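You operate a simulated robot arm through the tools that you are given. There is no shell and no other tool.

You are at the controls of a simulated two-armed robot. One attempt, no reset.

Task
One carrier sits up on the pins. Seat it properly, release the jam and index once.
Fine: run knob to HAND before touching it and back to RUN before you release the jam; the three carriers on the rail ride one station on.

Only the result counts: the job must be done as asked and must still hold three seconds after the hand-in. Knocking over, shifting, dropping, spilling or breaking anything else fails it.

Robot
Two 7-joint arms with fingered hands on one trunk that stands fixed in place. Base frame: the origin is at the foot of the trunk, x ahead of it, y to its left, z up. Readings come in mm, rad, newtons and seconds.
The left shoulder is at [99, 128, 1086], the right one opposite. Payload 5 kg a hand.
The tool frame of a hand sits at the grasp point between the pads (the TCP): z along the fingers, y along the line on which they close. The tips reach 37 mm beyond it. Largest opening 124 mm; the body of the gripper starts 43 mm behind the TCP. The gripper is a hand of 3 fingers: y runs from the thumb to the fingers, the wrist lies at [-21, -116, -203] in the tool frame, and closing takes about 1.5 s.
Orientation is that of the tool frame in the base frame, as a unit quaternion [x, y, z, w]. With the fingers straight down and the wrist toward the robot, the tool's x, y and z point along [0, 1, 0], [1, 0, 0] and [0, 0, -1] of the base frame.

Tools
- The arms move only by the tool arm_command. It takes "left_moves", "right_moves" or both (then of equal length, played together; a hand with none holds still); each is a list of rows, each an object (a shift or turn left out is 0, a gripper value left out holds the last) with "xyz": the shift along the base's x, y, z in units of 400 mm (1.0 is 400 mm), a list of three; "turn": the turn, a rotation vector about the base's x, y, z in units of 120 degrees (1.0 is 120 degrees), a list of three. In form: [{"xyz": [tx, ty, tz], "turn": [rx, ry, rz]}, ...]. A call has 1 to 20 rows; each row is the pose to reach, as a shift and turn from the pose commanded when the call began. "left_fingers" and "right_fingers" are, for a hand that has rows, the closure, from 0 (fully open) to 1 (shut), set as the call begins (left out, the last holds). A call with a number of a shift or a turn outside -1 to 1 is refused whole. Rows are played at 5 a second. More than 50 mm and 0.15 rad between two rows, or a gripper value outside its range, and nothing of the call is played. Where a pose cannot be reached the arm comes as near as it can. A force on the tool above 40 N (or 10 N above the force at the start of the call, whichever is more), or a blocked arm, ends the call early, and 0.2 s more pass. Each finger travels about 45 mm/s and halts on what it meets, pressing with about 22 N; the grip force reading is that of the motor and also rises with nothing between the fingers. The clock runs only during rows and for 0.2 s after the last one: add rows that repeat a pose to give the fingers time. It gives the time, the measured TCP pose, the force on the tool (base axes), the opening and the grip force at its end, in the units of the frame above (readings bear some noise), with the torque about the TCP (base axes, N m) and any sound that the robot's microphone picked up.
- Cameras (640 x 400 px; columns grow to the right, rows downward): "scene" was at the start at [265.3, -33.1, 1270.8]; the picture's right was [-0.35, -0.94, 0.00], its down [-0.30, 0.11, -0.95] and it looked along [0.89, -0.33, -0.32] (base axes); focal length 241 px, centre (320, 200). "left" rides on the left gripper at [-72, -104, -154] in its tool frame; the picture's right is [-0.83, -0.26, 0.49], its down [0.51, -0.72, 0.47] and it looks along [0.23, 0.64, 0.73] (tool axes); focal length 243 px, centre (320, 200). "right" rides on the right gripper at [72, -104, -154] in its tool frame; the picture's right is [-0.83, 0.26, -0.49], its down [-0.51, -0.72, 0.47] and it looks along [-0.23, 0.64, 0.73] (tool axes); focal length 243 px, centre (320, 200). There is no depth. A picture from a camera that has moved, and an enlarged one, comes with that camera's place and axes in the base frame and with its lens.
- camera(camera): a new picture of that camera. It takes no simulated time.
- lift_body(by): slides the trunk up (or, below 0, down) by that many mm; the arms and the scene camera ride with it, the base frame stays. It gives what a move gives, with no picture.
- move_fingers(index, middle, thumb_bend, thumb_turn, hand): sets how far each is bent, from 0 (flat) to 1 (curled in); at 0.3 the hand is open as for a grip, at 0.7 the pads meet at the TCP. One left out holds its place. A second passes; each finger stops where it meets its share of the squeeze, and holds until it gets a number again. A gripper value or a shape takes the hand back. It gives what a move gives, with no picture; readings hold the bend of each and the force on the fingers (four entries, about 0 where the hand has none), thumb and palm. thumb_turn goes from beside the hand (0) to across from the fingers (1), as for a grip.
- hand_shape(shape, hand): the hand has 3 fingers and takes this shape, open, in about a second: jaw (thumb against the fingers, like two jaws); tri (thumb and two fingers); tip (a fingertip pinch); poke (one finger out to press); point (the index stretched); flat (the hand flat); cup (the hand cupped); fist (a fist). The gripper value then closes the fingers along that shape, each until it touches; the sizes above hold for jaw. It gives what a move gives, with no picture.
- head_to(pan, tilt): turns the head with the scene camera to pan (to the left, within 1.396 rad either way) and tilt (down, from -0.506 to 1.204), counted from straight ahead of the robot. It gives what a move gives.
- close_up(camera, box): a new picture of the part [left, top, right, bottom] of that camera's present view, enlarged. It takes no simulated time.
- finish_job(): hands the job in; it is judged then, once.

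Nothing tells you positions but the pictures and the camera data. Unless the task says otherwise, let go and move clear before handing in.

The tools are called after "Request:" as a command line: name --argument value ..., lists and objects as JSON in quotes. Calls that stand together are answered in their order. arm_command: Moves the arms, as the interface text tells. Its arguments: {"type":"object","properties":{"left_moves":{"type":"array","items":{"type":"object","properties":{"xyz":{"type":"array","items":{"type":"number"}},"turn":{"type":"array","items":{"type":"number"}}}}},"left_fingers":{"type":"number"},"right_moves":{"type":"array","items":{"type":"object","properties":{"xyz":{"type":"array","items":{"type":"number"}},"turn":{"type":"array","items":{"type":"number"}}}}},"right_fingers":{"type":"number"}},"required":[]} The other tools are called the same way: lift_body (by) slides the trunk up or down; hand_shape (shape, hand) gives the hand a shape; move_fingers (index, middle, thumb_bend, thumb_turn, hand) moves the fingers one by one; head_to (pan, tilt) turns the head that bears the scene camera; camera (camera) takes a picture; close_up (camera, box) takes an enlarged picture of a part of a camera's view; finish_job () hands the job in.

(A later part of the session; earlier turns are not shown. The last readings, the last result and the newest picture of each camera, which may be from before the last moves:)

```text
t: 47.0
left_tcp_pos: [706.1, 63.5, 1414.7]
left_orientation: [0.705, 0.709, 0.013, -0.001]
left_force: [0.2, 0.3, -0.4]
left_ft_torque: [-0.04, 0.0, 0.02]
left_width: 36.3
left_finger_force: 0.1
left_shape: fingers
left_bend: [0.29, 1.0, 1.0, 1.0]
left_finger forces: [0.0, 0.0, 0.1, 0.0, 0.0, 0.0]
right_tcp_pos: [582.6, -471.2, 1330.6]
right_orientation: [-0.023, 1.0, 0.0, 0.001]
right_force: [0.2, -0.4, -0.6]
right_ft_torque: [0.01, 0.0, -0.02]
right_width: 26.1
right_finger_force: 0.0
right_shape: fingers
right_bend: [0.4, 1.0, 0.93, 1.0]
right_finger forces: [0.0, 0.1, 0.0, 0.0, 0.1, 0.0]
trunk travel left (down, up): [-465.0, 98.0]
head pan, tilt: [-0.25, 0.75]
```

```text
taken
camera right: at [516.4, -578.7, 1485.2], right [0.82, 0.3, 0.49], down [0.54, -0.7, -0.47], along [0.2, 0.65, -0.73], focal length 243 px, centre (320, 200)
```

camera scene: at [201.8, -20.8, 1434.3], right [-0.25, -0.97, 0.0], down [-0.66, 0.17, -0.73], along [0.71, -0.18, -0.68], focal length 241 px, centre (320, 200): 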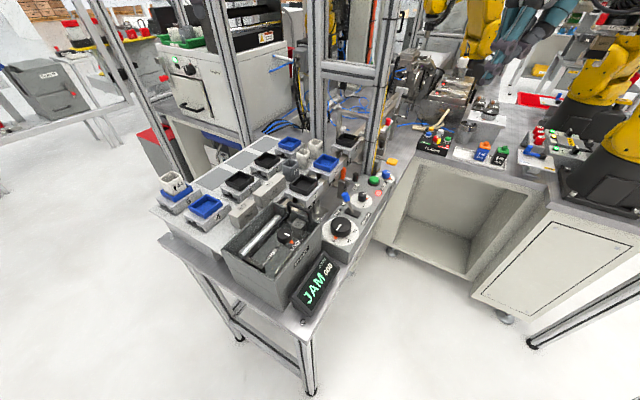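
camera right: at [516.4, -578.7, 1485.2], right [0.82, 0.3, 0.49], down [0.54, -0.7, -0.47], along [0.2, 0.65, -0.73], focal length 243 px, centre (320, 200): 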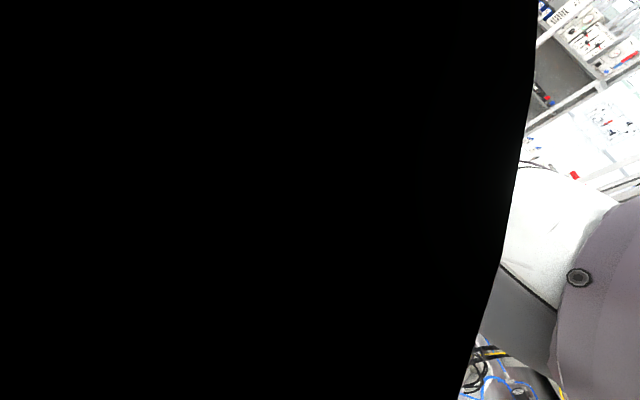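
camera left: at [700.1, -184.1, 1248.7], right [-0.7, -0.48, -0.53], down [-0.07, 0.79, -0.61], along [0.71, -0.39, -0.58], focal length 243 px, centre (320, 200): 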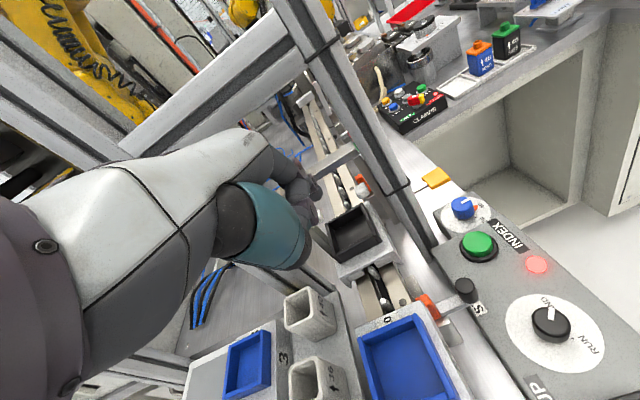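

One rotation step was slightly too large, so nothing moved. I'll resend with smaller steps, ending at a hover short of the tray.

Request:
arm_command --right_moves '[{"xyz": [0.03, 0.035, -0.03], "turn": [0, 0, -0.07]}, {"xyz": [0.065, 0.08, -0.06], "turn": [0, 0, -0.14]}, {"xyz": [0.1, 0.12, -0.09], "turn": [0, 0, -0.21]}, {"xyz": [0.135, 0.165, -0.12], "turn": [0, 0, -0.28]}, {"xyz": [0.17, 0.205, -0.15], "turn": [0, 0, -0.35]}, {"xyz": [0.2, 0.25, -0.18], "turn": [0, 0, -0.42]}, {"xyz": [0.235, 0.29, -0.21], "turn": [0, 0, -0.49]}, {"xyz": [0.27, 0.33, -0.24], "turn": [0, 0, -0.56]}, {"xyz": [0.3, 0.37, -0.27], "turn": [0, 0, -0.63]}, {"xyz": [0.335, 0.41, -0.3], "turn": [0, 0, -0.7]}, {"xyz": [0.3675, 0.4525, -0.3275], "turn": [0, 0, -0.77]}, {"xyz": [0.3675, 0.4525, -0.3275], "turn": [0, 0, -0.77]}]'

Request:
head_to --pan -0.4 --tilt 0.6

Request:
camera --camera "scene"

Request:
camera --camera "right"

```text
t: 49.6
left_tcp_pos: [705.4, 63.1, 1414.5]
left_orientation: [0.704, 0.71, 0.013, -0.002]
left_force: [-0.2, 0.1, 0.6]
left_ft_torque: [0.04, -0.01, 0.02]
left_width: 36.3
left_finger_force: 0.0
left_shape: fingers
left_bend: [0.29, 1.0, 1.0, 1.0]
left_finger forces: [0.0, 0.0, 0.0, 0.1, 0.0, 0.1]
right_tcp_pos: [729.2, -290.0, 1200.9]
right_orientation: [0.706, 0.708, 0.001, 0.001]
right_force: [0.4, -0.1, 0.5]
right_ft_torque: [0.02, -0.01, -0.01]
right_width: 25.9
right_finger_force: 0.0
right_shape: fingers
right_bend: [0.4, 1.0, 0.93, 1.0]
right_finger forces: [0.0, 0.0, 0.0, 0.0, 0.0, 0.0]
trunk travel left (down, up): [-465.0, 98.0]
head pan, tilt: [-0.25, 0.75]
```

```text
t: 50.3
left_tcp_pos: [706.3, 61.5, 1415.4]
left_orientation: [0.705, 0.709, 0.013, -0.003]
left_force: [0.4, -0.4, -0.5]
left_ft_torque: [0.0, -0.03, -0.01]
left_width: 36.7
left_finger_force: 0.0
left_shape: fingers
left_bend: [0.29, 1.0, 1.0, 1.0]
left_finger forces: [0.1, 0.0, 0.0, 0.0, 0.1, 0.0]
right_tcp_pos: [729.7, -288.1, 1201.8]
right_orientation: [0.706, 0.708, 0.001, 0.001]
right_force: [-0.1, -0.2, 0.3]
right_ft_torque: [-0.04, -0.02, -0.01]
right_width: 26.2
right_finger_force: 0.0
right_shape: fingers
right_bend: [0.4, 1.0, 0.93, 1.0]
right_finger forces: [0.1, 0.1, 0.1, 0.1, 0.0, 0.1]
trunk travel left (down, up): [-465.0, 98.0]
head pan, tilt: [-0.4, 0.6]
```

```text
taken
camera scene: at [202.7, -35.2, 1447.1], right [-0.39, -0.92, 0.0], down [-0.52, 0.22, -0.82], along [0.76, -0.32, -0.57], focal length 241 px, centre (320, 200)
```

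scene: 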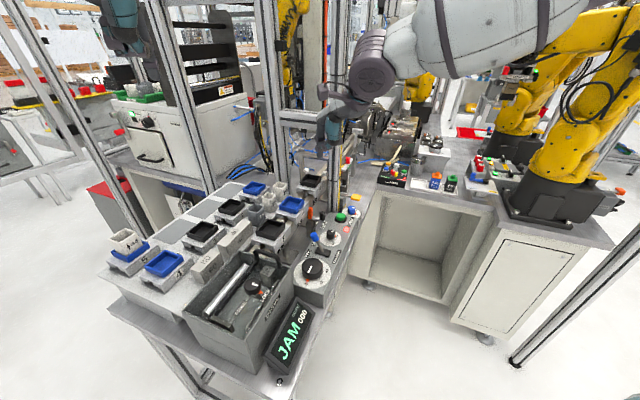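

```text
taken
camera right: at [625.7, -216.7, 1355.0], right [0.26, -0.83, 0.49], down [-0.72, -0.51, -0.47], along [0.64, -0.23, -0.73], focal length 243 px, centre (320, 200)
```

right: 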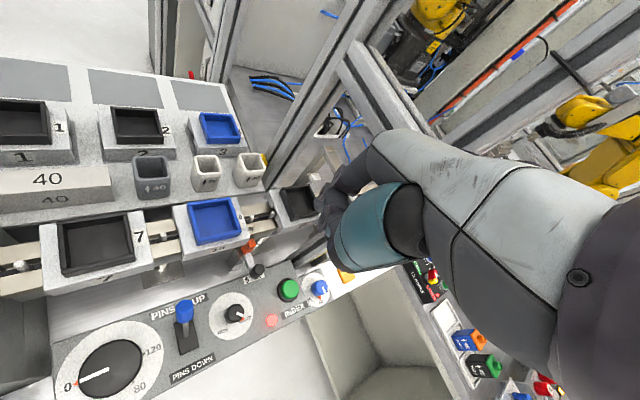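

The right hand is in with plenty of room around it. I'll find its index tip in both views.

Request:
close_up --camera "scene" --box '[295, 80, 365, 180]'

Request:
close_up --camera "right" --box '[250, 140, 410, 280]'

```text
4.00 times, centred on (330, 130) of scene
camera zoom: at [202.7, -35.2, 1447.1], right [-0.39, -0.92, 0.0], down [-0.52, 0.22, -0.82], along [0.76, -0.32, -0.57], focal length 965 px, centre (280, 480)
```

zoom: 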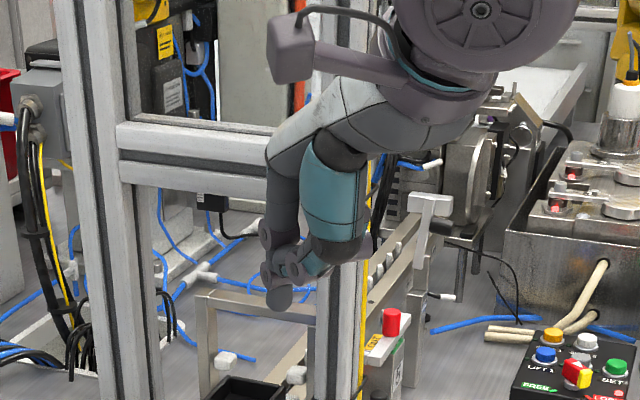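

```text
2.86 times, centred on (330, 210) of right
camera zoom: at [625.7, -216.7, 1355.0], right [0.26, -0.83, 0.49], down [-0.72, -0.51, -0.47], along [0.64, -0.23, -0.73], focal length 693 px, centre (291, 171)
```

zoom: 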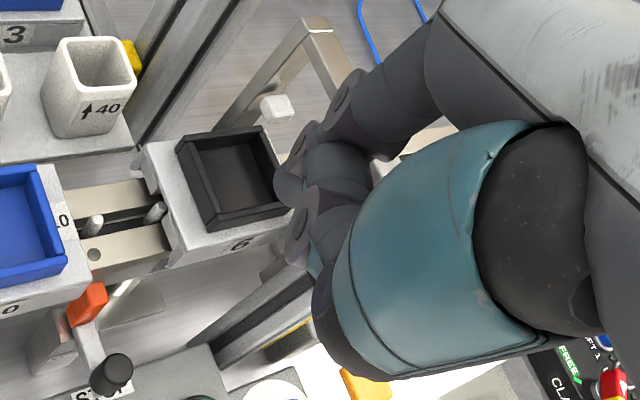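

The right index tip is at about (776,-276,1175), offset (46,12,−27) from the TCP. I'll move it over the upstream half of the tray and stay about 50 mm above the rim.

Request:
arm_command --right_moves '[{"xyz": [0.06, -0.002, -0.05]}, {"xyz": [0.12, -0.004, -0.1]}, {"xyz": [0.18, -0.006, -0.16]}, {"xyz": [0.237, -0.0073, -0.2125]}, {"xyz": [0.237, -0.0073, -0.2125]}]'

Request:
close_up --camera "scene" --box '[285, 120, 345, 200]'

Request:
close_up --camera "right" --box '[230, 140, 390, 280]'

```text
t: 51.5
left_tcp_pos: [705.3, 63.3, 1415.6]
left_orientation: [0.705, 0.709, 0.014, -0.002]
left_force: [-0.9, -0.1, -1.1]
left_ft_torque: [0.0, 0.02, 0.03]
left_width: 36.4
left_finger_force: 0.1
left_shape: fingers
left_bend: [0.29, 1.0, 1.0, 1.0]
left_finger forces: [0.0, 0.0, 0.0, 0.0, 0.1, 0.1]
right_tcp_pos: [824.4, -292.0, 1115.4]
right_orientation: [0.705, 0.709, 0.001, 0.001]
right_force: [-0.7, 0.1, 0.1]
right_ft_torque: [-0.01, 0.02, -0.02]
right_width: 26.0
right_finger_force: 0.0
right_shape: fingers
right_bend: [0.4, 1.0, 0.93, 1.0]
right_finger forces: [0.0, 0.0, 0.0, 0.1, 0.0, 0.0]
trunk travel left (down, up): [-465.0, 98.0]
head pan, tilt: [-0.4, 0.6]
```

```text
5.00 times, centred on (315, 160) of scene
camera zoom: at [202.3, -34.7, 1447.3], right [-0.39, -0.92, 0.0], down [-0.52, 0.22, -0.83], along [0.76, -0.32, -0.56], focal length 1207 px, centre (345, 400)
```

zoom: 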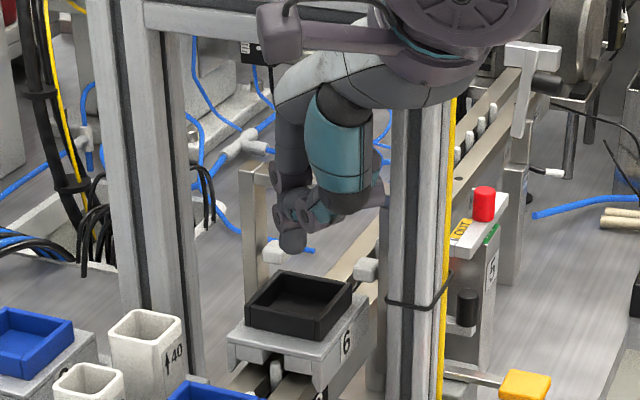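

```text
2.86 times, centred on (310, 210) of right
camera zoom: at [720.7, -220.0, 1268.2], right [0.26, -0.83, 0.49], down [-0.72, -0.51, -0.47], along [0.64, -0.23, -0.73], focal length 693 px, centre (349, 171)
```

zoom: 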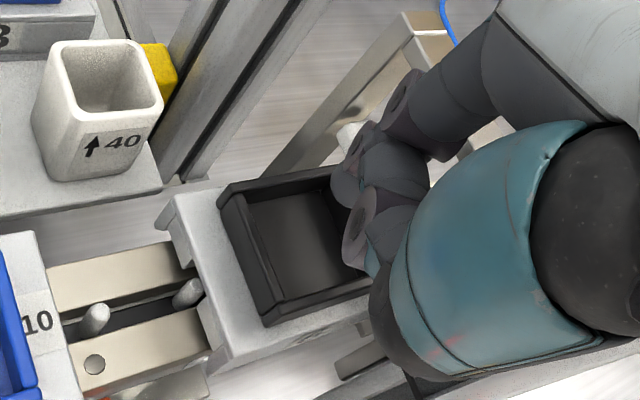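

The tip tracks my prediction exactly and the trunk is not being pushed. I'll lower it into the tray.

Request:
arm_command --right_moves '[{"xyz": [0.004, -0.004, -0.04]}, {"xyz": [0.004, -0.004, -0.08]}, {"xyz": [0.004, -0.004, -0.11]}, {"xyz": [0.004, -0.004, -0.132]}, {"xyz": [0.004, -0.004, -0.132]}]'

Request:
close_up --camera "scene" --box '[285, 120, 345, 200]'

Request:
close_up --camera "right" --box '[230, 140, 390, 280]'

```text
t: 52.7
left_tcp_pos: [704.0, 63.0, 1414.3]
left_orientation: [0.704, 0.71, 0.014, -0.003]
left_force: [-0.2, 0.2, 0.2]
left_ft_torque: [0.0, -0.01, -0.03]
left_width: 36.2
left_finger_force: 0.0
left_shape: fingers
left_bend: [0.29, 1.0, 1.0, 1.0]
left_finger forces: [0.0, 0.1, 0.0, 0.0, 0.0, 0.0]
right_tcp_pos: [827.1, -292.4, 1062.9]
right_orientation: [0.706, 0.709, 0.001, 0.0]
right_force: [1.1, 0.1, 5.9]
right_ft_torque: [0.07, -0.3, 0.04]
right_width: 26.7
right_finger_force: 1.9
right_shape: fingers
right_bend: [0.4, 1.0, 0.94, 1.0]
right_finger forces: [5.0, 0.1, 0.0, 0.0, 0.1, 0.0]
trunk travel left (down, up): [-465.0, 98.0]
head pan, tilt: [-0.4, 0.6]
```

```text
5.00 times, centred on (315, 160) of scene
camera zoom: at [201.8, -34.1, 1447.4], right [-0.39, -0.92, 0.0], down [-0.52, 0.22, -0.83], along [0.76, -0.32, -0.56], focal length 1207 px, centre (345, 400)
```

zoom: 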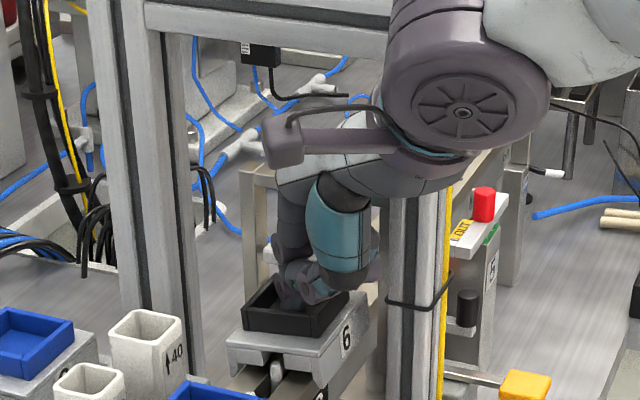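

```text
2.86 times, centred on (310, 210) of right
camera zoom: at [722.6, -220.2, 1216.3], right [0.26, -0.83, 0.49], down [-0.72, -0.51, -0.47], along [0.64, -0.23, -0.73], focal length 693 px, centre (349, 171)
```

zoom: 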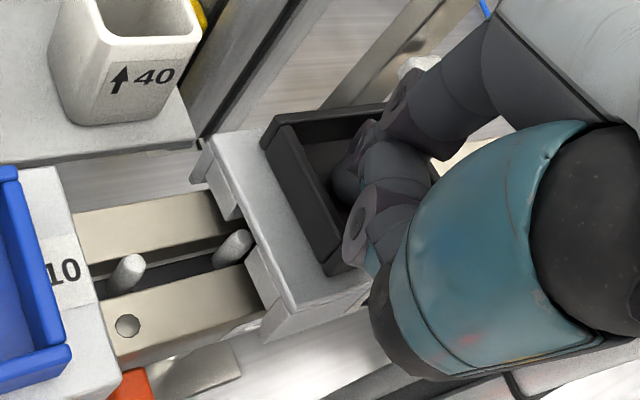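

The tip is resting lightly on the tray floor (about 6 N). I'll lift it 2 mm and drag upstream along the rail in small steps, watching the force.

Request:
arm_command --right_moves '[{"xyz": [0, 0, 0.005]}, {"xyz": [-0.0053, 0.0053, 0.005]}, {"xyz": [-0.0106, 0.0106, 0.005]}, {"xyz": [-0.0159, 0.0159, 0.005]}, {"xyz": [-0.0212, 0.0212, 0.005]}, {"xyz": [-0.0265, 0.0265, 0.005]}, {"xyz": [-0.0265, 0.0265, 0.005]}]'

Request:
close_up --camera "scene" --box '[285, 120, 345, 200]'

Request:
close_up --camera "right" --box '[230, 140, 390, 280]'

```text
t: 54.3
left_tcp_pos: [705.4, 62.8, 1414.8]
left_orientation: [0.705, 0.709, 0.013, -0.002]
left_force: [0.6, -0.1, 0.7]
left_ft_torque: [0.01, -0.03, -0.02]
left_width: 36.4
left_finger_force: 0.1
left_shape: fingers
left_bend: [0.29, 1.0, 1.0, 1.0]
left_finger forces: [0.0, 0.0, 0.1, 0.0, 0.1, 0.0]
right_tcp_pos: [815.7, -283.7, 1064.5]
right_orientation: [0.706, 0.708, 0.001, 0.001]
right_force: [0.0, -0.3, 0.5]
right_ft_torque: [-0.01, -0.02, 0.04]
right_width: 26.4
right_finger_force: 0.1
right_shape: fingers
right_bend: [0.4, 1.0, 0.94, 1.0]
right_finger forces: [0.0, 0.0, 0.0, 0.0, 0.0, 0.0]
trunk travel left (down, up): [-465.0, 98.0]
head pan, tilt: [-0.4, 0.6]
```

```text
5.00 times, centred on (315, 160) of scene
camera zoom: at [203.2, -34.8, 1447.1], right [-0.39, -0.92, 0.0], down [-0.52, 0.22, -0.83], along [0.76, -0.32, -0.57], focal length 1207 px, centre (345, 400)
```

zoom: 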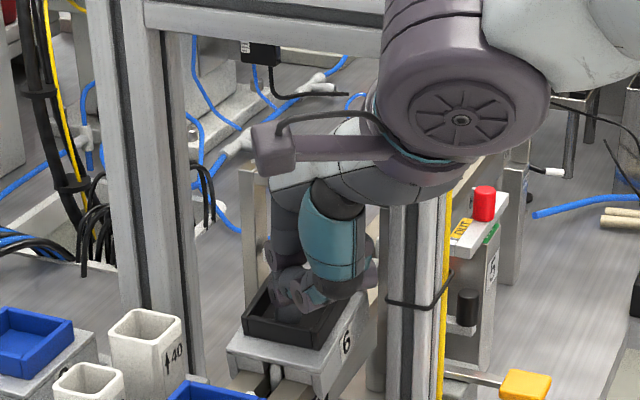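

```text
2.86 times, centred on (310, 210) of right
camera zoom: at [712.1, -211.8, 1217.7], right [0.26, -0.83, 0.49], down [-0.72, -0.51, -0.47], along [0.64, -0.23, -0.73], focal length 693 px, centre (349, 171)
```

zoom: 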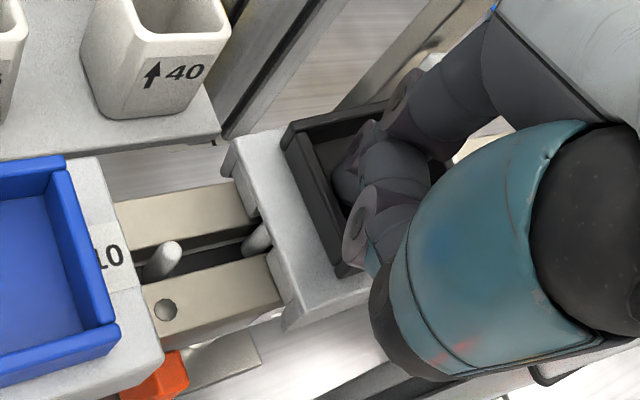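

The tip has only now reached the upstream wall. I'll keep dragging and check that the carrier follows.

Request:
arm_command --right_moves '[{"xyz": [-0.0053, 0.0053, 0]}, {"xyz": [-0.0106, 0.0106, 0]}, {"xyz": [-0.0159, 0.0159, 0]}, {"xyz": [-0.0212, 0.0212, 0]}, {"xyz": [-0.0212, 0.0212, 0]}]'

Request:
close_up --camera "scene" --box '[285, 120, 345, 200]'

Request:
close_up --camera "right" --box '[230, 140, 390, 280]'

```text
t: 55.5
left_tcp_pos: [706.0, 61.3, 1414.1]
left_orientation: [0.704, 0.71, 0.012, -0.004]
left_force: [-0.7, 0.1, 0.4]
left_ft_torque: [0.01, 0.03, 0.0]
left_width: 36.3
left_finger_force: 0.1
left_shape: fingers
left_bend: [0.29, 1.0, 1.0, 1.0]
left_finger forces: [0.0, 0.0, 0.1, 0.0, 0.0, 0.0]
right_tcp_pos: [807.2, -276.4, 1065.3]
right_orientation: [0.706, 0.709, 0.001, 0.001]
right_force: [-0.1, -0.2, -1.1]
right_ft_torque: [0.01, 0.01, 0.01]
right_width: 26.5
right_finger_force: 0.1
right_shape: fingers
right_bend: [0.4, 1.0, 0.94, 1.0]
right_finger forces: [0.3, 0.1, 0.1, 0.0, 0.1, 0.1]
trunk travel left (down, up): [-465.0, 98.0]
head pan, tilt: [-0.4, 0.6]
```

```text
5.00 times, centred on (315, 160) of scene
camera zoom: at [203.2, -34.8, 1447.1], right [-0.39, -0.92, 0.0], down [-0.52, 0.22, -0.82], along [0.76, -0.32, -0.57], focal length 1207 px, centre (345, 400)
```

zoom: 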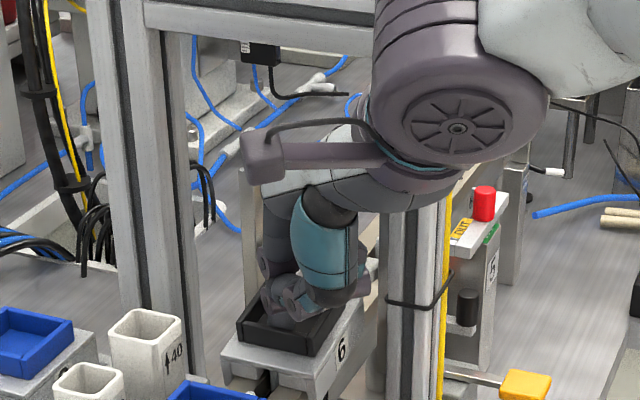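

```text
2.86 times, centred on (310, 210) of right
camera zoom: at [703.2, -203.5, 1218.6], right [0.26, -0.83, 0.49], down [-0.72, -0.51, -0.47], along [0.64, -0.23, -0.73], focal length 693 px, centre (349, 171)
```

zoom: 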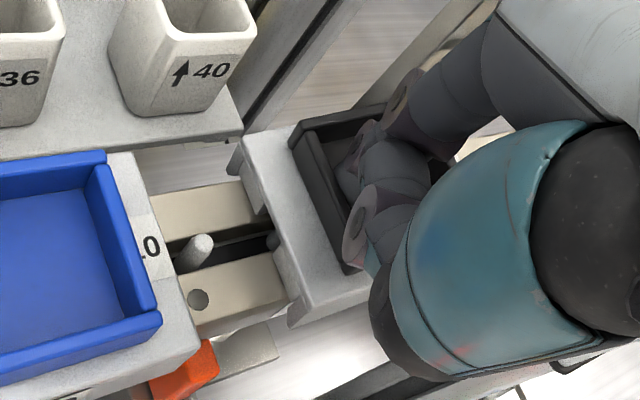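

The carrier now moves with the finger, with very little force. I'll continue in finer steps towards the seat.

Request:
arm_command --right_moves '[{"xyz": [-0.0035, 0.0035, 0]}, {"xyz": [-0.007, 0.007, 0]}, {"xyz": [-0.0105, 0.0105, 0]}, {"xyz": [-0.014, 0.014, 0]}, {"xyz": [-0.014, 0.014, 0]}]'

Request:
close_up --camera "scene" --box '[285, 120, 345, 200]'

Request:
close_up --camera "right" --box '[230, 140, 390, 280]'

```text
t: 56.7
left_tcp_pos: [706.8, 61.7, 1413.3]
left_orientation: [0.705, 0.71, 0.013, -0.003]
left_force: [0.5, -0.3, -0.3]
left_ft_torque: [0.0, 0.01, 0.04]
left_width: 36.4
left_finger_force: 0.0
left_shape: fingers
left_bend: [0.29, 1.0, 1.0, 1.0]
left_finger forces: [0.1, 0.1, 0.0, 0.0, 0.0, 0.0]
right_tcp_pos: [801.8, -270.2, 1065.4]
right_orientation: [0.705, 0.709, 0.001, 0.001]
right_force: [0.4, -1.1, -0.1]
right_ft_torque: [0.01, -0.01, -0.06]
right_width: 26.4
right_finger_force: 0.2
right_shape: fingers
right_bend: [0.4, 1.0, 0.94, 1.0]
right_finger forces: [1.0, 0.0, 0.0, 0.0, 0.0, 0.1]
trunk travel left (down, up): [-465.0, 98.0]
head pan, tilt: [-0.4, 0.6]
```

```text
5.00 times, centred on (315, 160) of scene
camera zoom: at [203.2, -34.8, 1447.1], right [-0.39, -0.92, 0.0], down [-0.52, 0.22, -0.83], along [0.76, -0.32, -0.56], focal length 1207 px, centre (345, 400)
```

zoom: 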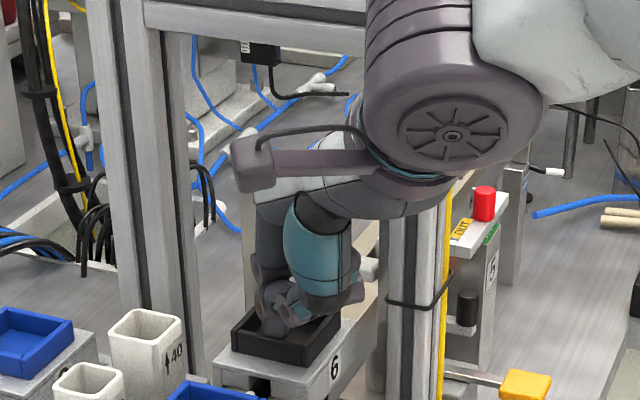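

```text
2.86 times, centred on (310, 210) of right
camera zoom: at [697.8, -197.0, 1218.2], right [0.26, -0.83, 0.49], down [-0.72, -0.51, -0.47], along [0.64, -0.23, -0.73], focal length 693 px, centre (349, 171)
```

zoom: 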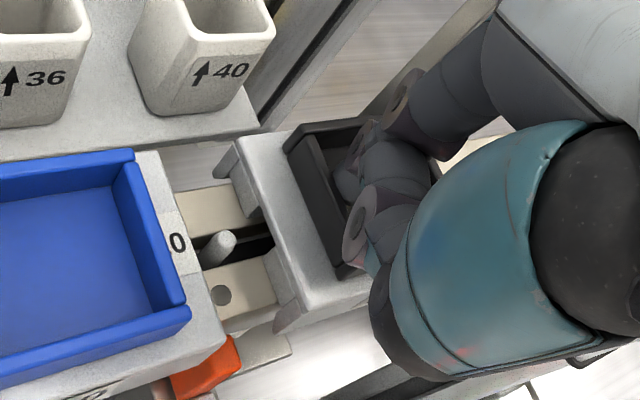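

The carrier is following and looks about 3 mm from the seat. I'll continue with small steps.

Request:
arm_command --right_moves '[{"xyz": [-0.0018, 0.0018, 0]}, {"xyz": [-0.0036, 0.0036, 0]}, {"xyz": [-0.0054, 0.0054, 0]}, {"xyz": [-0.0072, 0.0072, 0]}, {"xyz": [-0.0072, 0.0072, 0]}]'

Request:
close_up --camera "scene" --box '[285, 150, 335, 210]'

Request:
close_up --camera "right" --box '[230, 140, 390, 280]'

```text
t: 57.9
left_tcp_pos: [705.3, 62.4, 1413.1]
left_orientation: [0.705, 0.709, 0.012, -0.003]
left_force: [-0.3, 0.7, -0.1]
left_ft_torque: [-0.03, -0.02, 0.01]
left_width: 36.6
left_finger_force: 0.1
left_shape: fingers
left_bend: [0.29, 1.0, 1.0, 1.0]
left_finger forces: [0.0, 0.0, 0.0, 0.0, 0.0, 0.0]
right_tcp_pos: [798.4, -269.0, 1064.2]
right_orientation: [0.706, 0.708, 0.001, 0.001]
right_force: [1.6, -1.2, 0.5]
right_ft_torque: [-0.03, -0.08, -0.09]
right_width: 26.6
right_finger_force: 1.2
right_shape: fingers
right_bend: [0.39, 1.0, 0.94, 1.0]
right_finger forces: [2.2, 0.0, 0.1, 0.0, 0.0, 0.0]
trunk travel left (down, up): [-465.0, 98.0]
head pan, tilt: [-0.4, 0.6]
```

```text
6.67 times, centred on (310, 180) of scene
camera zoom: at [203.3, -34.8, 1447.1], right [-0.39, -0.92, 0.0], down [-0.52, 0.22, -0.82], along [0.76, -0.32, -0.57], focal length 1609 px, centre (387, 333)
```

zoom: 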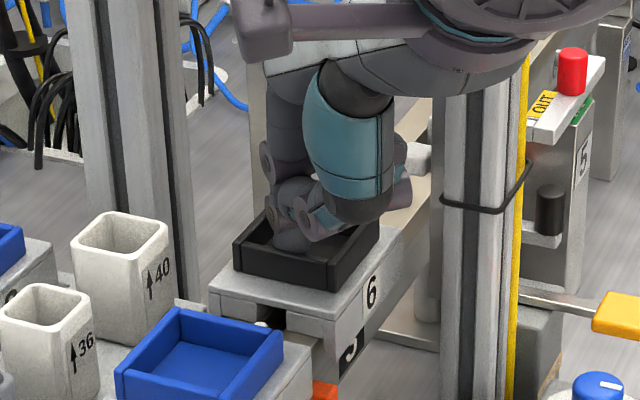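

```text
2.86 times, centred on (310, 210) of right
camera zoom: at [694.9, -195.3, 1217.9], right [0.26, -0.83, 0.49], down [-0.72, -0.51, -0.47], along [0.64, -0.23, -0.73], focal length 693 px, centre (349, 171)
```

zoom: 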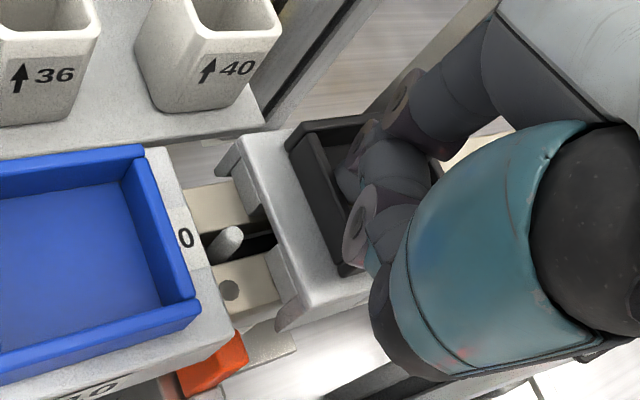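

The carrier seems to have dropped: it now overlaps the "3" label and resists further pull with about 2 N. I'll move the finger to the middle of the tray and press gently down to seat it and probe its height.

Request:
arm_command --right_moves '[{"xyz": [0.01, -0.01, 0]}, {"xyz": [0.02, -0.02, 0]}, {"xyz": [0.02, -0.02, -0.005]}, {"xyz": [0.02, -0.02, -0.01]}, {"xyz": [0.02, -0.02, -0.015]}, {"xyz": [0.02, -0.02, -0.02]}, {"xyz": [0.02, -0.02, -0.02]}]'

Request:
close_up --camera "scene" --box '[285, 150, 335, 210]'

```text
t: 59.5
left_tcp_pos: [706.6, 62.6, 1413.4]
left_orientation: [0.705, 0.71, 0.013, -0.002]
left_force: [0.6, -0.4, -1.0]
left_ft_torque: [0.02, 0.0, 0.01]
left_width: 36.5
left_finger_force: 0.0
left_shape: fingers
left_bend: [0.29, 1.0, 1.0, 1.0]
left_finger forces: [0.1, 0.1, 0.0, 0.1, 0.0, 0.0]
right_tcp_pos: [806.0, -274.7, 1056.3]
right_orientation: [0.706, 0.708, 0.001, 0.001]
right_force: [0.5, 0.0, -0.2]
right_ft_torque: [-0.03, -0.02, 0.01]
right_width: 26.4
right_finger_force: 0.3
right_shape: fingers
right_bend: [0.4, 1.0, 0.94, 1.0]
right_finger forces: [0.4, 0.0, 0.1, 0.0, 0.0, 0.1]
trunk travel left (down, up): [-465.0, 98.0]
head pan, tilt: [-0.4, 0.6]
```

```text
6.67 times, centred on (310, 180) of scene
camera zoom: at [202.9, -34.6, 1447.2], right [-0.39, -0.92, 0.0], down [-0.52, 0.22, -0.83], along [0.76, -0.32, -0.56], focal length 1609 px, centre (387, 333)
```

zoom: 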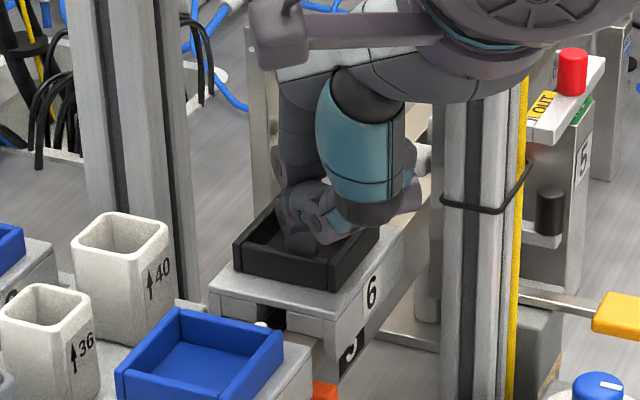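

The tray floor is now about 8 mm lower than before, so the carrier has dropped over the pins. I'll press down a few millimetres to make sure it's fully home.

Request:
arm_command --right_moves '[{"xyz": [0, 0, -0.004]}, {"xyz": [0, 0, -0.008]}, {"xyz": [0, 0, -0.011]}, {"xyz": [0, 0, -0.011]}]'

```text
t: 60.5
left_tcp_pos: [704.2, 63.4, 1415.6]
left_orientation: [0.705, 0.709, 0.013, -0.001]
left_force: [0.9, 0.6, -0.8]
left_ft_torque: [0.01, 0.01, -0.02]
left_width: 36.5
left_finger_force: 0.0
left_shape: fingers
left_bend: [0.29, 1.0, 1.0, 1.0]
left_finger forces: [0.1, 0.0, 0.0, 0.1, 0.1, 0.0]
right_tcp_pos: [806.4, -274.9, 1055.5]
right_orientation: [0.706, 0.708, 0.002, 0.002]
right_force: [-2.1, -2.3, 14.1]
right_ft_torque: [0.1, -0.84, -0.14]
right_width: 26.9
right_finger_force: 7.2
right_shape: fingers
right_bend: [0.39, 1.0, 0.94, 1.0]
right_finger forces: [14.2, 0.1, 0.0, 0.0, 0.1, 0.0]
trunk travel left (down, up): [-465.0, 98.0]
head pan, tilt: [-0.4, 0.6]
```

With 14 N of downward press the carrier is firmly seated. I'll lift the finger straight out and check all three carriers.

Request:
arm_command --right_moves '[{"xyz": [0, 0, 0.03]}, {"xyz": [0, 0, 0.08]}, {"xyz": [0, 0, 0.14]}, {"xyz": [-0.03, 0, 0.22]}, {"xyz": [-0.1, -0.03, 0.28]}, {"xyz": [-0.2, -0.08, 0.3]}, {"xyz": [-0.3, -0.13, 0.3]}, {"xyz": [-0.4, -0.18, 0.3]}, {"xyz": [-0.5, -0.22, 0.3]}, {"xyz": [-0.5, -0.22, 0.3]}]'

Request:
camera --camera "right"

Request:
close_up --camera "scene" --box '[280, 165, 330, 205]'

Request:
close_up --camera "scene" --box '[240, 160, 340, 250]'

```text
t: 62.7
left_tcp_pos: [707.8, 65.2, 1412.8]
left_orientation: [0.705, 0.709, 0.013, -0.003]
left_force: [-0.9, 0.8, -0.4]
left_ft_torque: [0.0, 0.08, 0.0]
left_width: 36.3
left_finger_force: 0.1
left_shape: fingers
left_bend: [0.29, 1.0, 1.0, 1.0]
left_finger forces: [0.0, 0.0, 0.0, 0.1, 0.0, 0.0]
right_tcp_pos: [608.3, -363.4, 1169.9]
right_orientation: [0.706, 0.709, 0.0, 0.0]
right_force: [0.4, -0.3, 0.2]
right_ft_torque: [-0.03, 0.02, -0.02]
right_width: 26.9
right_finger_force: 0.1
right_shape: fingers
right_bend: [0.39, 1.0, 0.94, 1.0]
right_finger forces: [0.0, 0.1, 0.0, 0.0, 0.0, 0.0]
trunk travel left (down, up): [-465.0, 98.0]
head pan, tilt: [-0.4, 0.6]
```

```text
taken
camera right: at [505.6, -290.9, 1324.1], right [0.27, -0.83, 0.49], down [-0.72, -0.51, -0.47], along [0.64, -0.23, -0.73], focal length 243 px, centre (320, 200)
```

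right: 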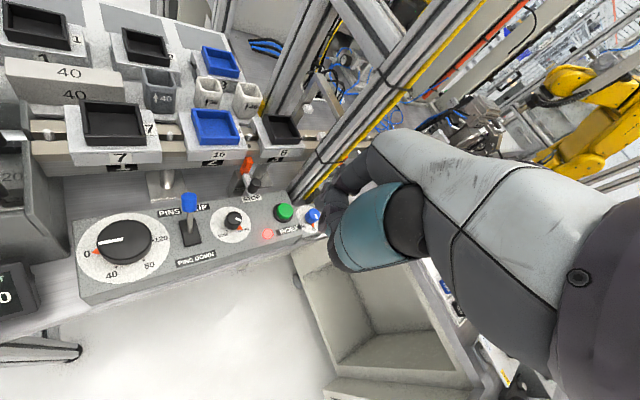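

```text
10.00 times, centred on (305, 185) of scene
camera zoom: at [204.7, -33.4, 1446.8], right [-0.39, -0.92, 0.0], down [-0.52, 0.22, -0.82], along [0.76, -0.32, -0.57], focal length 2414 px, centre (470, 350)
```

zoom: 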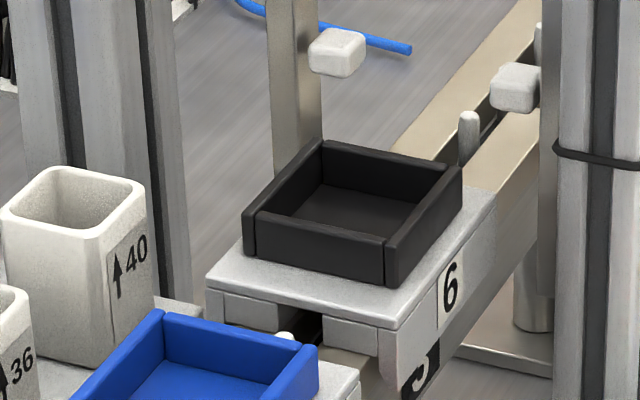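

```text
4.44 times, centred on (290, 205) of scene
camera zoom: at [204.7, -33.4, 1446.8], right [-0.39, -0.92, 0.0], down [-0.52, 0.22, -0.82], along [0.76, -0.32, -0.57], focal length 1073 px, centre (453, 178)
```

zoom: 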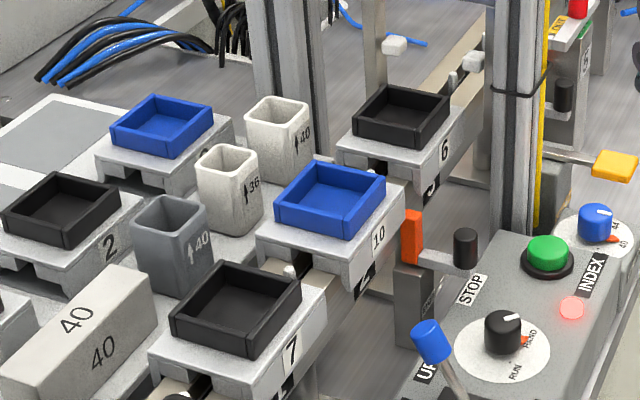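

Carrier 6 now sits at the same level as the others, over its "3" label. I'll verify with zooms from the right camera, including the pins in both gaps.

Request:
close_up --camera "right" --box '[60, 80, 320, 220]'

Request:
close_up --camera "right" --box '[180, 90, 310, 170]'

Request:
close_up --camera "right" --box '[60, 90, 200, 180]'

```text
2.46 times, centred on (190, 150) of right
camera zoom: at [505.6, -290.9, 1324.1], right [0.27, -0.83, 0.49], down [-0.72, -0.51, -0.47], along [0.64, -0.23, -0.73], focal length 597 px, centre (640, 323)
```

zoom: 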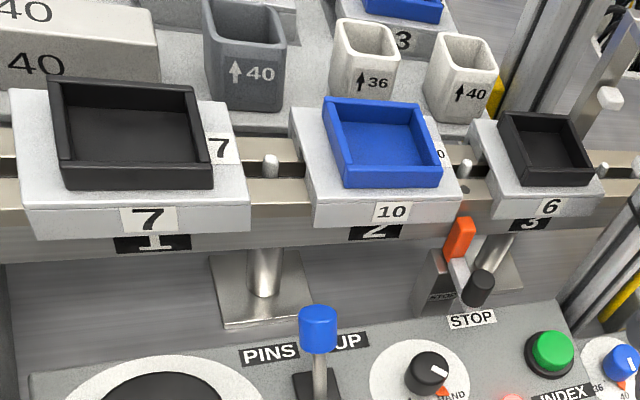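

```text
4.92 times, centred on (245, 130) of right
camera zoom: at [505.6, -290.9, 1324.1], right [0.27, -0.83, 0.49], down [-0.72, -0.51, -0.47], along [0.64, -0.23, -0.73], focal length 1194 px, centre (689, 545)
```

zoom: 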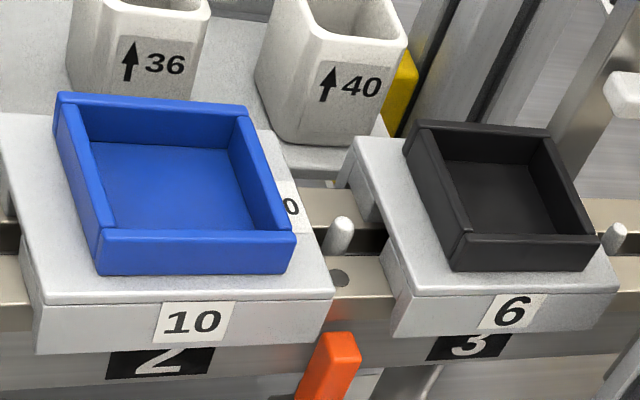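

```text
4.44 times, centred on (130, 135) of right
camera zoom: at [505.6, -290.9, 1324.1], right [0.27, -0.83, 0.49], down [-0.72, -0.51, -0.47], along [0.64, -0.23, -0.73], focal length 1078 px, centre (1164, 489)
```

zoom: 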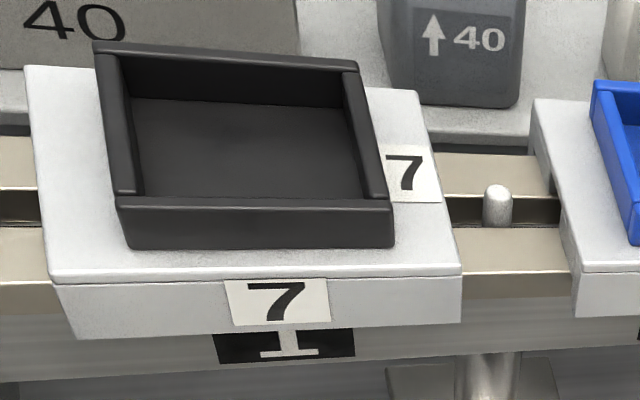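

Carrier 6 is properly seated: the same height as 7 and 10, its tag over the 3, and a pin centred in each gap. I'll raise the right hand, bring the trunk back down, and restore the jaw shape for the run knob.

Request:
arm_command --right_moves '[{"xyz": [0, -0.03, 0.1]}, {"xyz": [0, -0.06, 0.2]}, {"xyz": [0, -0.1, 0.3]}, {"xyz": [0, -0.13, 0.35]}, {"xyz": [0, -0.13, 0.35]}]'

Request:
hand_shape --shape "jaw" --hand "right"

Request:
lift_body --by -190

Request:
head_to --pan -0.1 --tilt 0.75

Request:
camera --camera "scene"

Request:
close_up --camera "scene" --box '[130, 70, 450, 250]'

```text
t: 63.9
left_tcp_pos: [705.5, 63.5, 1413.4]
left_orientation: [0.704, 0.71, 0.012, -0.002]
left_force: [-0.1, -0.1, -0.2]
left_ft_torque: [-0.01, 0.0, -0.01]
left_width: 36.2
left_finger_force: 0.0
left_shape: fingers
left_bend: [0.29, 1.0, 1.0, 1.0]
left_finger forces: [0.1, 0.0, 0.0, 0.0, 0.1, 0.0]
right_tcp_pos: [608.0, -415.4, 1313.6]
right_orientation: [0.705, 0.709, 0.0, 0.0]
right_force: [0.0, 0.0, 0.1]
right_ft_torque: [-0.01, 0.05, -0.01]
right_width: 26.9
right_finger_force: 0.1
right_shape: fingers
right_bend: [0.39, 1.0, 0.94, 1.0]
right_finger forces: [0.1, 0.1, 0.0, 0.1, 0.0, 0.0]
trunk travel left (down, up): [-465.0, 98.0]
head pan, tilt: [-0.4, 0.6]
```

```text
t: 64.8
left_tcp_pos: [705.9, 63.4, 1413.7]
left_orientation: [0.705, 0.709, 0.012, -0.002]
left_force: [0.5, 0.3, 0.2]
left_ft_torque: [0.01, -0.01, -0.03]
left_width: 36.6
left_finger_force: 0.0
left_shape: fingers
left_bend: [0.29, 1.0, 1.0, 1.0]
left_finger forces: [0.1, 0.0, 0.0, 0.0, 0.0, 0.1]
right_tcp_pos: [607.3, -416.3, 1312.4]
right_orientation: [0.706, 0.708, 0.002, 0.0]
right_force: [0.2, 0.2, -0.5]
right_ft_torque: [0.0, 0.0, -0.02]
right_width: 109.5
right_finger_force: 0.1
right_shape: jaw
right_bend: [0.27, 0.32, 0.4, 0.98]
right_finger forces: [0.0, 0.0, 0.0, 0.0, 0.1, 0.0]
trunk travel left (down, up): [-465.0, 98.0]
head pan, tilt: [-0.4, 0.6]
```

```text
t: 66.9
left_tcp_pos: [707.6, 59.8, 1227.2]
left_orientation: [0.705, 0.71, 0.013, -0.002]
left_force: [-0.5, 0.6, -1.1]
left_ft_torque: [0.02, -0.01, 0.02]
left_width: 36.3
left_finger_force: 0.1
left_shape: fingers
left_bend: [0.29, 1.0, 1.0, 1.0]
left_finger forces: [0.0, 0.1, 0.0, 0.0, 0.0, 0.1]
right_tcp_pos: [607.0, -414.5, 1122.7]
right_orientation: [0.706, 0.709, 0.001, 0.001]
right_force: [-1.3, -0.1, 0.4]
right_ft_torque: [-0.01, -0.02, 0.0]
right_width: 123.4
right_finger_force: 0.1
right_shape: jaw
right_bend: [0.3, 0.3, 0.3, 0.98]
right_finger forces: [0.0, 0.1, 0.0, 0.0, 0.1, 0.0]
trunk travel left (down, up): [-275.0, 288.0]
head pan, tilt: [-0.4, 0.6]
```

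```text
t: 67.7
left_tcp_pos: [707.3, 58.9, 1226.8]
left_orientation: [0.704, 0.71, 0.012, -0.003]
left_force: [-0.2, 1.0, 0.1]
left_ft_torque: [0.03, 0.0, 0.0]
left_width: 36.4
left_finger_force: 0.1
left_shape: fingers
left_bend: [0.29, 1.0, 1.0, 1.0]
left_finger forces: [0.0, 0.0, 0.0, 0.0, 0.0, 0.0]
right_tcp_pos: [607.3, -415.5, 1123.3]
right_orientation: [0.706, 0.709, 0.0, 0.0]
right_force: [-1.5, 0.1, -0.8]
right_ft_torque: [0.06, 0.02, 0.02]
right_width: 123.6
right_finger_force: 0.2
right_shape: jaw
right_bend: [0.3, 0.3, 0.3, 0.98]
right_finger forces: [0.0, 0.0, 0.1, 0.1, 0.0, 0.0]
trunk travel left (down, up): [-275.0, 288.0]
head pan, tilt: [-0.099, 0.75]
```

```text
taken
camera scene: at [260.6, -8.6, 1232.7], right [-0.1, -0.99, 0.0], down [-0.68, 0.07, -0.73], along [0.73, -0.07, -0.68], focal length 241 px, centre (320, 200)
```

scene: 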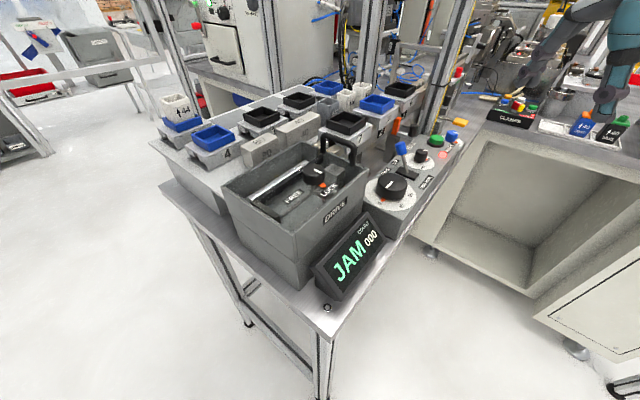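

```text
2.00 times, centred on (290, 160) of scene
camera zoom: at [260.6, -8.6, 1232.7], right [-0.1, -0.99, 0.0], down [-0.68, 0.07, -0.73], along [0.73, -0.07, -0.68], focal length 483 px, centre (380, 280)
```

zoom: 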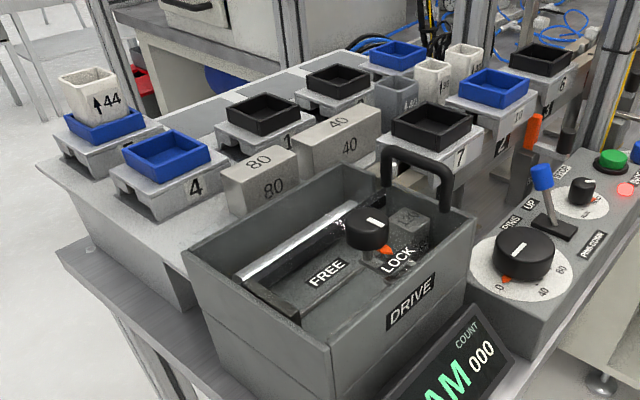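

Everything on the rack matches the earlier view exactly. Next I'll take the right hand over the run knob, turned ~100° this time, so I can twist it clockwise back to RUN.

Request:
arm_command --right_moves '[{"xyz": [0.02, 0.028, -0.01], "turn": [0, 0, 0.069]}, {"xyz": [0.04, 0.056, -0.02], "turn": [0, 0, 0.138]}, {"xyz": [0.06, 0.084, -0.03], "turn": [0, 0, 0.207]}, {"xyz": [0.08, 0.112, -0.04], "turn": [0, 0, 0.276]}, {"xyz": [0.1, 0.14, -0.05], "turn": [0, 0, 0.345]}, {"xyz": [0.12, 0.168, -0.06], "turn": [0, 0, 0.414]}, {"xyz": [0.14, 0.196, -0.07], "turn": [0, 0, 0.483]}, {"xyz": [0.16, 0.224, -0.08], "turn": [0, 0, 0.552]}, {"xyz": [0.18, 0.252, -0.09], "turn": [0, 0, 0.621]}, {"xyz": [0.2, 0.28, -0.1], "turn": [0, 0, 0.69]}, {"xyz": [0.22, 0.308, -0.1], "turn": [0, 0, 0.759]}, {"xyz": [0.236, 0.3345, -0.1], "turn": [0, 0, 0.82]}, {"xyz": [0.236, 0.3345, -0.1], "turn": [0, 0, 0.82]}]' --right_fingers 0.66

Request:
head_to --pan -0.5 --tilt 0.45

Request:
close_up --camera "scene" --box '[270, 130, 370, 260]'

Request:
camera --camera "right"

```text
t: 70.5
left_tcp_pos: [706.0, 61.3, 1226.2]
left_orientation: [0.705, 0.709, 0.013, -0.002]
left_force: [0.7, -1.4, 0.0]
left_ft_torque: [0.03, -0.03, 0.01]
left_width: 36.4
left_finger_force: 0.0
left_shape: fingers
left_bend: [0.29, 1.0, 1.0, 1.0]
left_finger forces: [0.2, 0.1, 0.1, 0.0, 0.0, 0.1]
right_tcp_pos: [701.3, -281.3, 1083.0]
right_orientation: [-0.076, 0.997, 0.001, 0.001]
right_force: [-0.4, 0.4, 0.1]
right_ft_torque: [0.01, -0.04, 0.01]
right_width: 42.6
right_finger_force: 0.1
right_shape: jaw
right_bend: [0.74, 0.52, 0.73, 1.0]
right_finger forces: [0.0, 0.0, 0.1, 0.0, 0.1, 0.0]
trunk travel left (down, up): [-275.0, 288.0]
head pan, tilt: [-0.099, 0.75]
```

```text
t: 71.3
left_tcp_pos: [706.2, 59.9, 1226.3]
left_orientation: [0.704, 0.71, 0.013, -0.003]
left_force: [0.1, -0.3, 0.3]
left_ft_torque: [-0.02, 0.01, -0.01]
left_width: 36.5
left_finger_force: 0.1
left_shape: fingers
left_bend: [0.29, 1.0, 1.0, 1.0]
left_finger forces: [0.0, 0.0, 0.0, 0.0, 0.0, 0.0]
right_tcp_pos: [702.2, -282.5, 1082.0]
right_orientation: [-0.074, 0.997, 0.001, -0.001]
right_force: [-0.2, 0.1, 0.0]
right_ft_torque: [0.01, 0.0, -0.02]
right_width: 42.4
right_finger_force: 0.1
right_shape: jaw
right_bend: [0.74, 0.52, 0.73, 1.0]
right_finger forces: [0.0, 0.0, 0.1, 0.1, 0.0, 0.0]
trunk travel left (down, up): [-275.0, 288.0]
head pan, tilt: [-0.499, 0.45]
```

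```text
3.08 times, centred on (320, 195) of scene
camera zoom: at [258.9, -44.2, 1259.0], right [-0.48, -0.88, 0.0], down [-0.38, 0.21, -0.9], along [0.79, -0.43, -0.44], focal length 743 px, centre (320, 215)
```

zoom: 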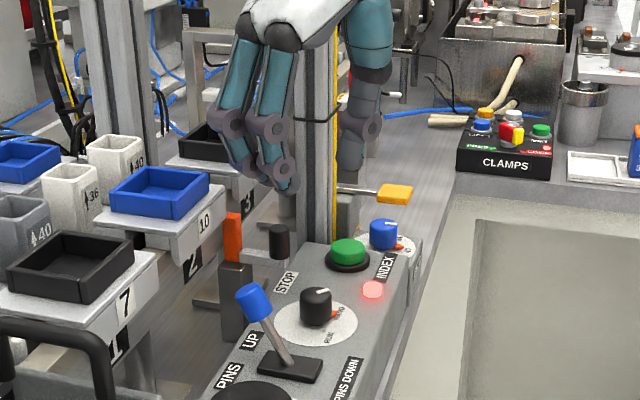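

```text
taken
camera right: at [647.9, -395.3, 1235.9], right [0.78, 0.38, 0.49], down [0.61, -0.64, -0.47], along [0.13, 0.67, -0.73], focal length 243 px, centre (320, 200)
```

right: 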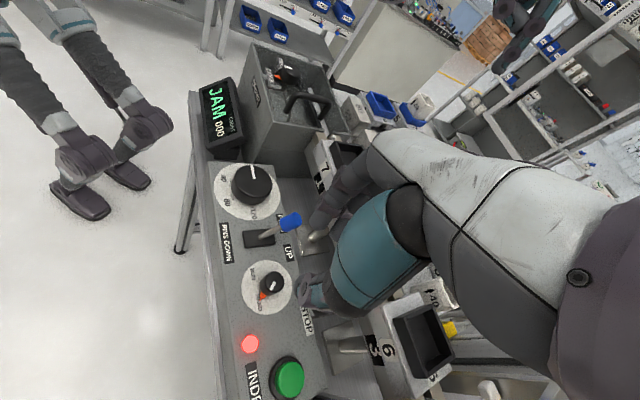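

The hand is aligned above the knob. I'll narrow the opening a little and descend, with a check partway because the PINS lever is close.

Request:
arm_command --right_moves '[{"xyz": [0, 0, -0.05]}, {"xyz": [0, 0, -0.1]}, {"xyz": [0, 0, -0.15]}, {"xyz": [0, 0, -0.2]}, {"xyz": [0, 0, -0.2]}]' --right_fingers 0.72

Request:
close_up --camera "scene" --box '[285, 165, 355, 255]'

Request:
close_up --camera "right" --box '[240, 180, 380, 300]'

```text
t: 72.5
left_tcp_pos: [706.4, 61.2, 1226.8]
left_orientation: [0.704, 0.71, 0.014, -0.002]
left_force: [0.6, 0.5, 0.7]
left_ft_torque: [-0.03, 0.03, -0.03]
left_width: 36.5
left_finger_force: 0.0
left_shape: fingers
left_bend: [0.29, 1.0, 1.0, 1.0]
left_finger forces: [0.0, 0.0, 0.0, 0.0, 0.1, 0.1]
right_tcp_pos: [700.7, -282.6, 1003.6]
right_orientation: [-0.075, 0.997, 0.0, 0.0]
right_force: [0.7, 0.6, -0.2]
right_ft_torque: [-0.02, 0.0, 0.01]
right_width: 35.3
right_finger_force: 0.0
right_shape: jaw
right_bend: [0.74, 0.55, 0.74, 1.0]
right_finger forces: [0.0, 0.0, 0.0, 0.0, 0.0, 0.0]
trunk travel left (down, up): [-275.0, 288.0]
head pan, tilt: [-0.499, 0.45]
```

```text
4.44 times, centred on (320, 210) of scene
camera zoom: at [258.4, -44.0, 1259.2], right [-0.48, -0.88, 0.0], down [-0.38, 0.21, -0.9], along [0.79, -0.43, -0.43], focal length 1073 px, centre (320, 156)
```

zoom: 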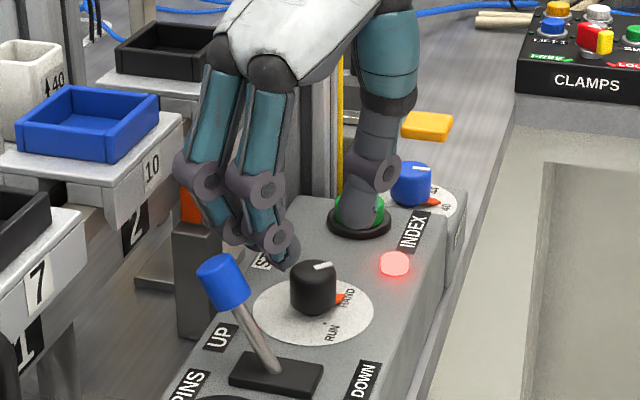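

```text
3.33 times, centred on (310, 240) of right
camera zoom: at [645.4, -395.4, 1156.4], right [0.78, 0.38, 0.49], down [0.61, -0.64, -0.47], along [0.13, 0.67, -0.73], focal length 809 px, centre (353, 67)
```

zoom: 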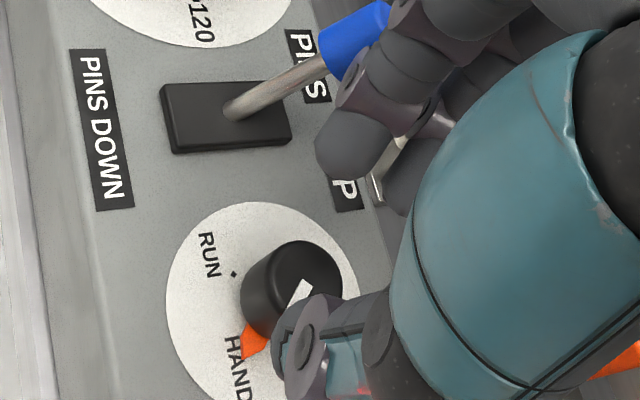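

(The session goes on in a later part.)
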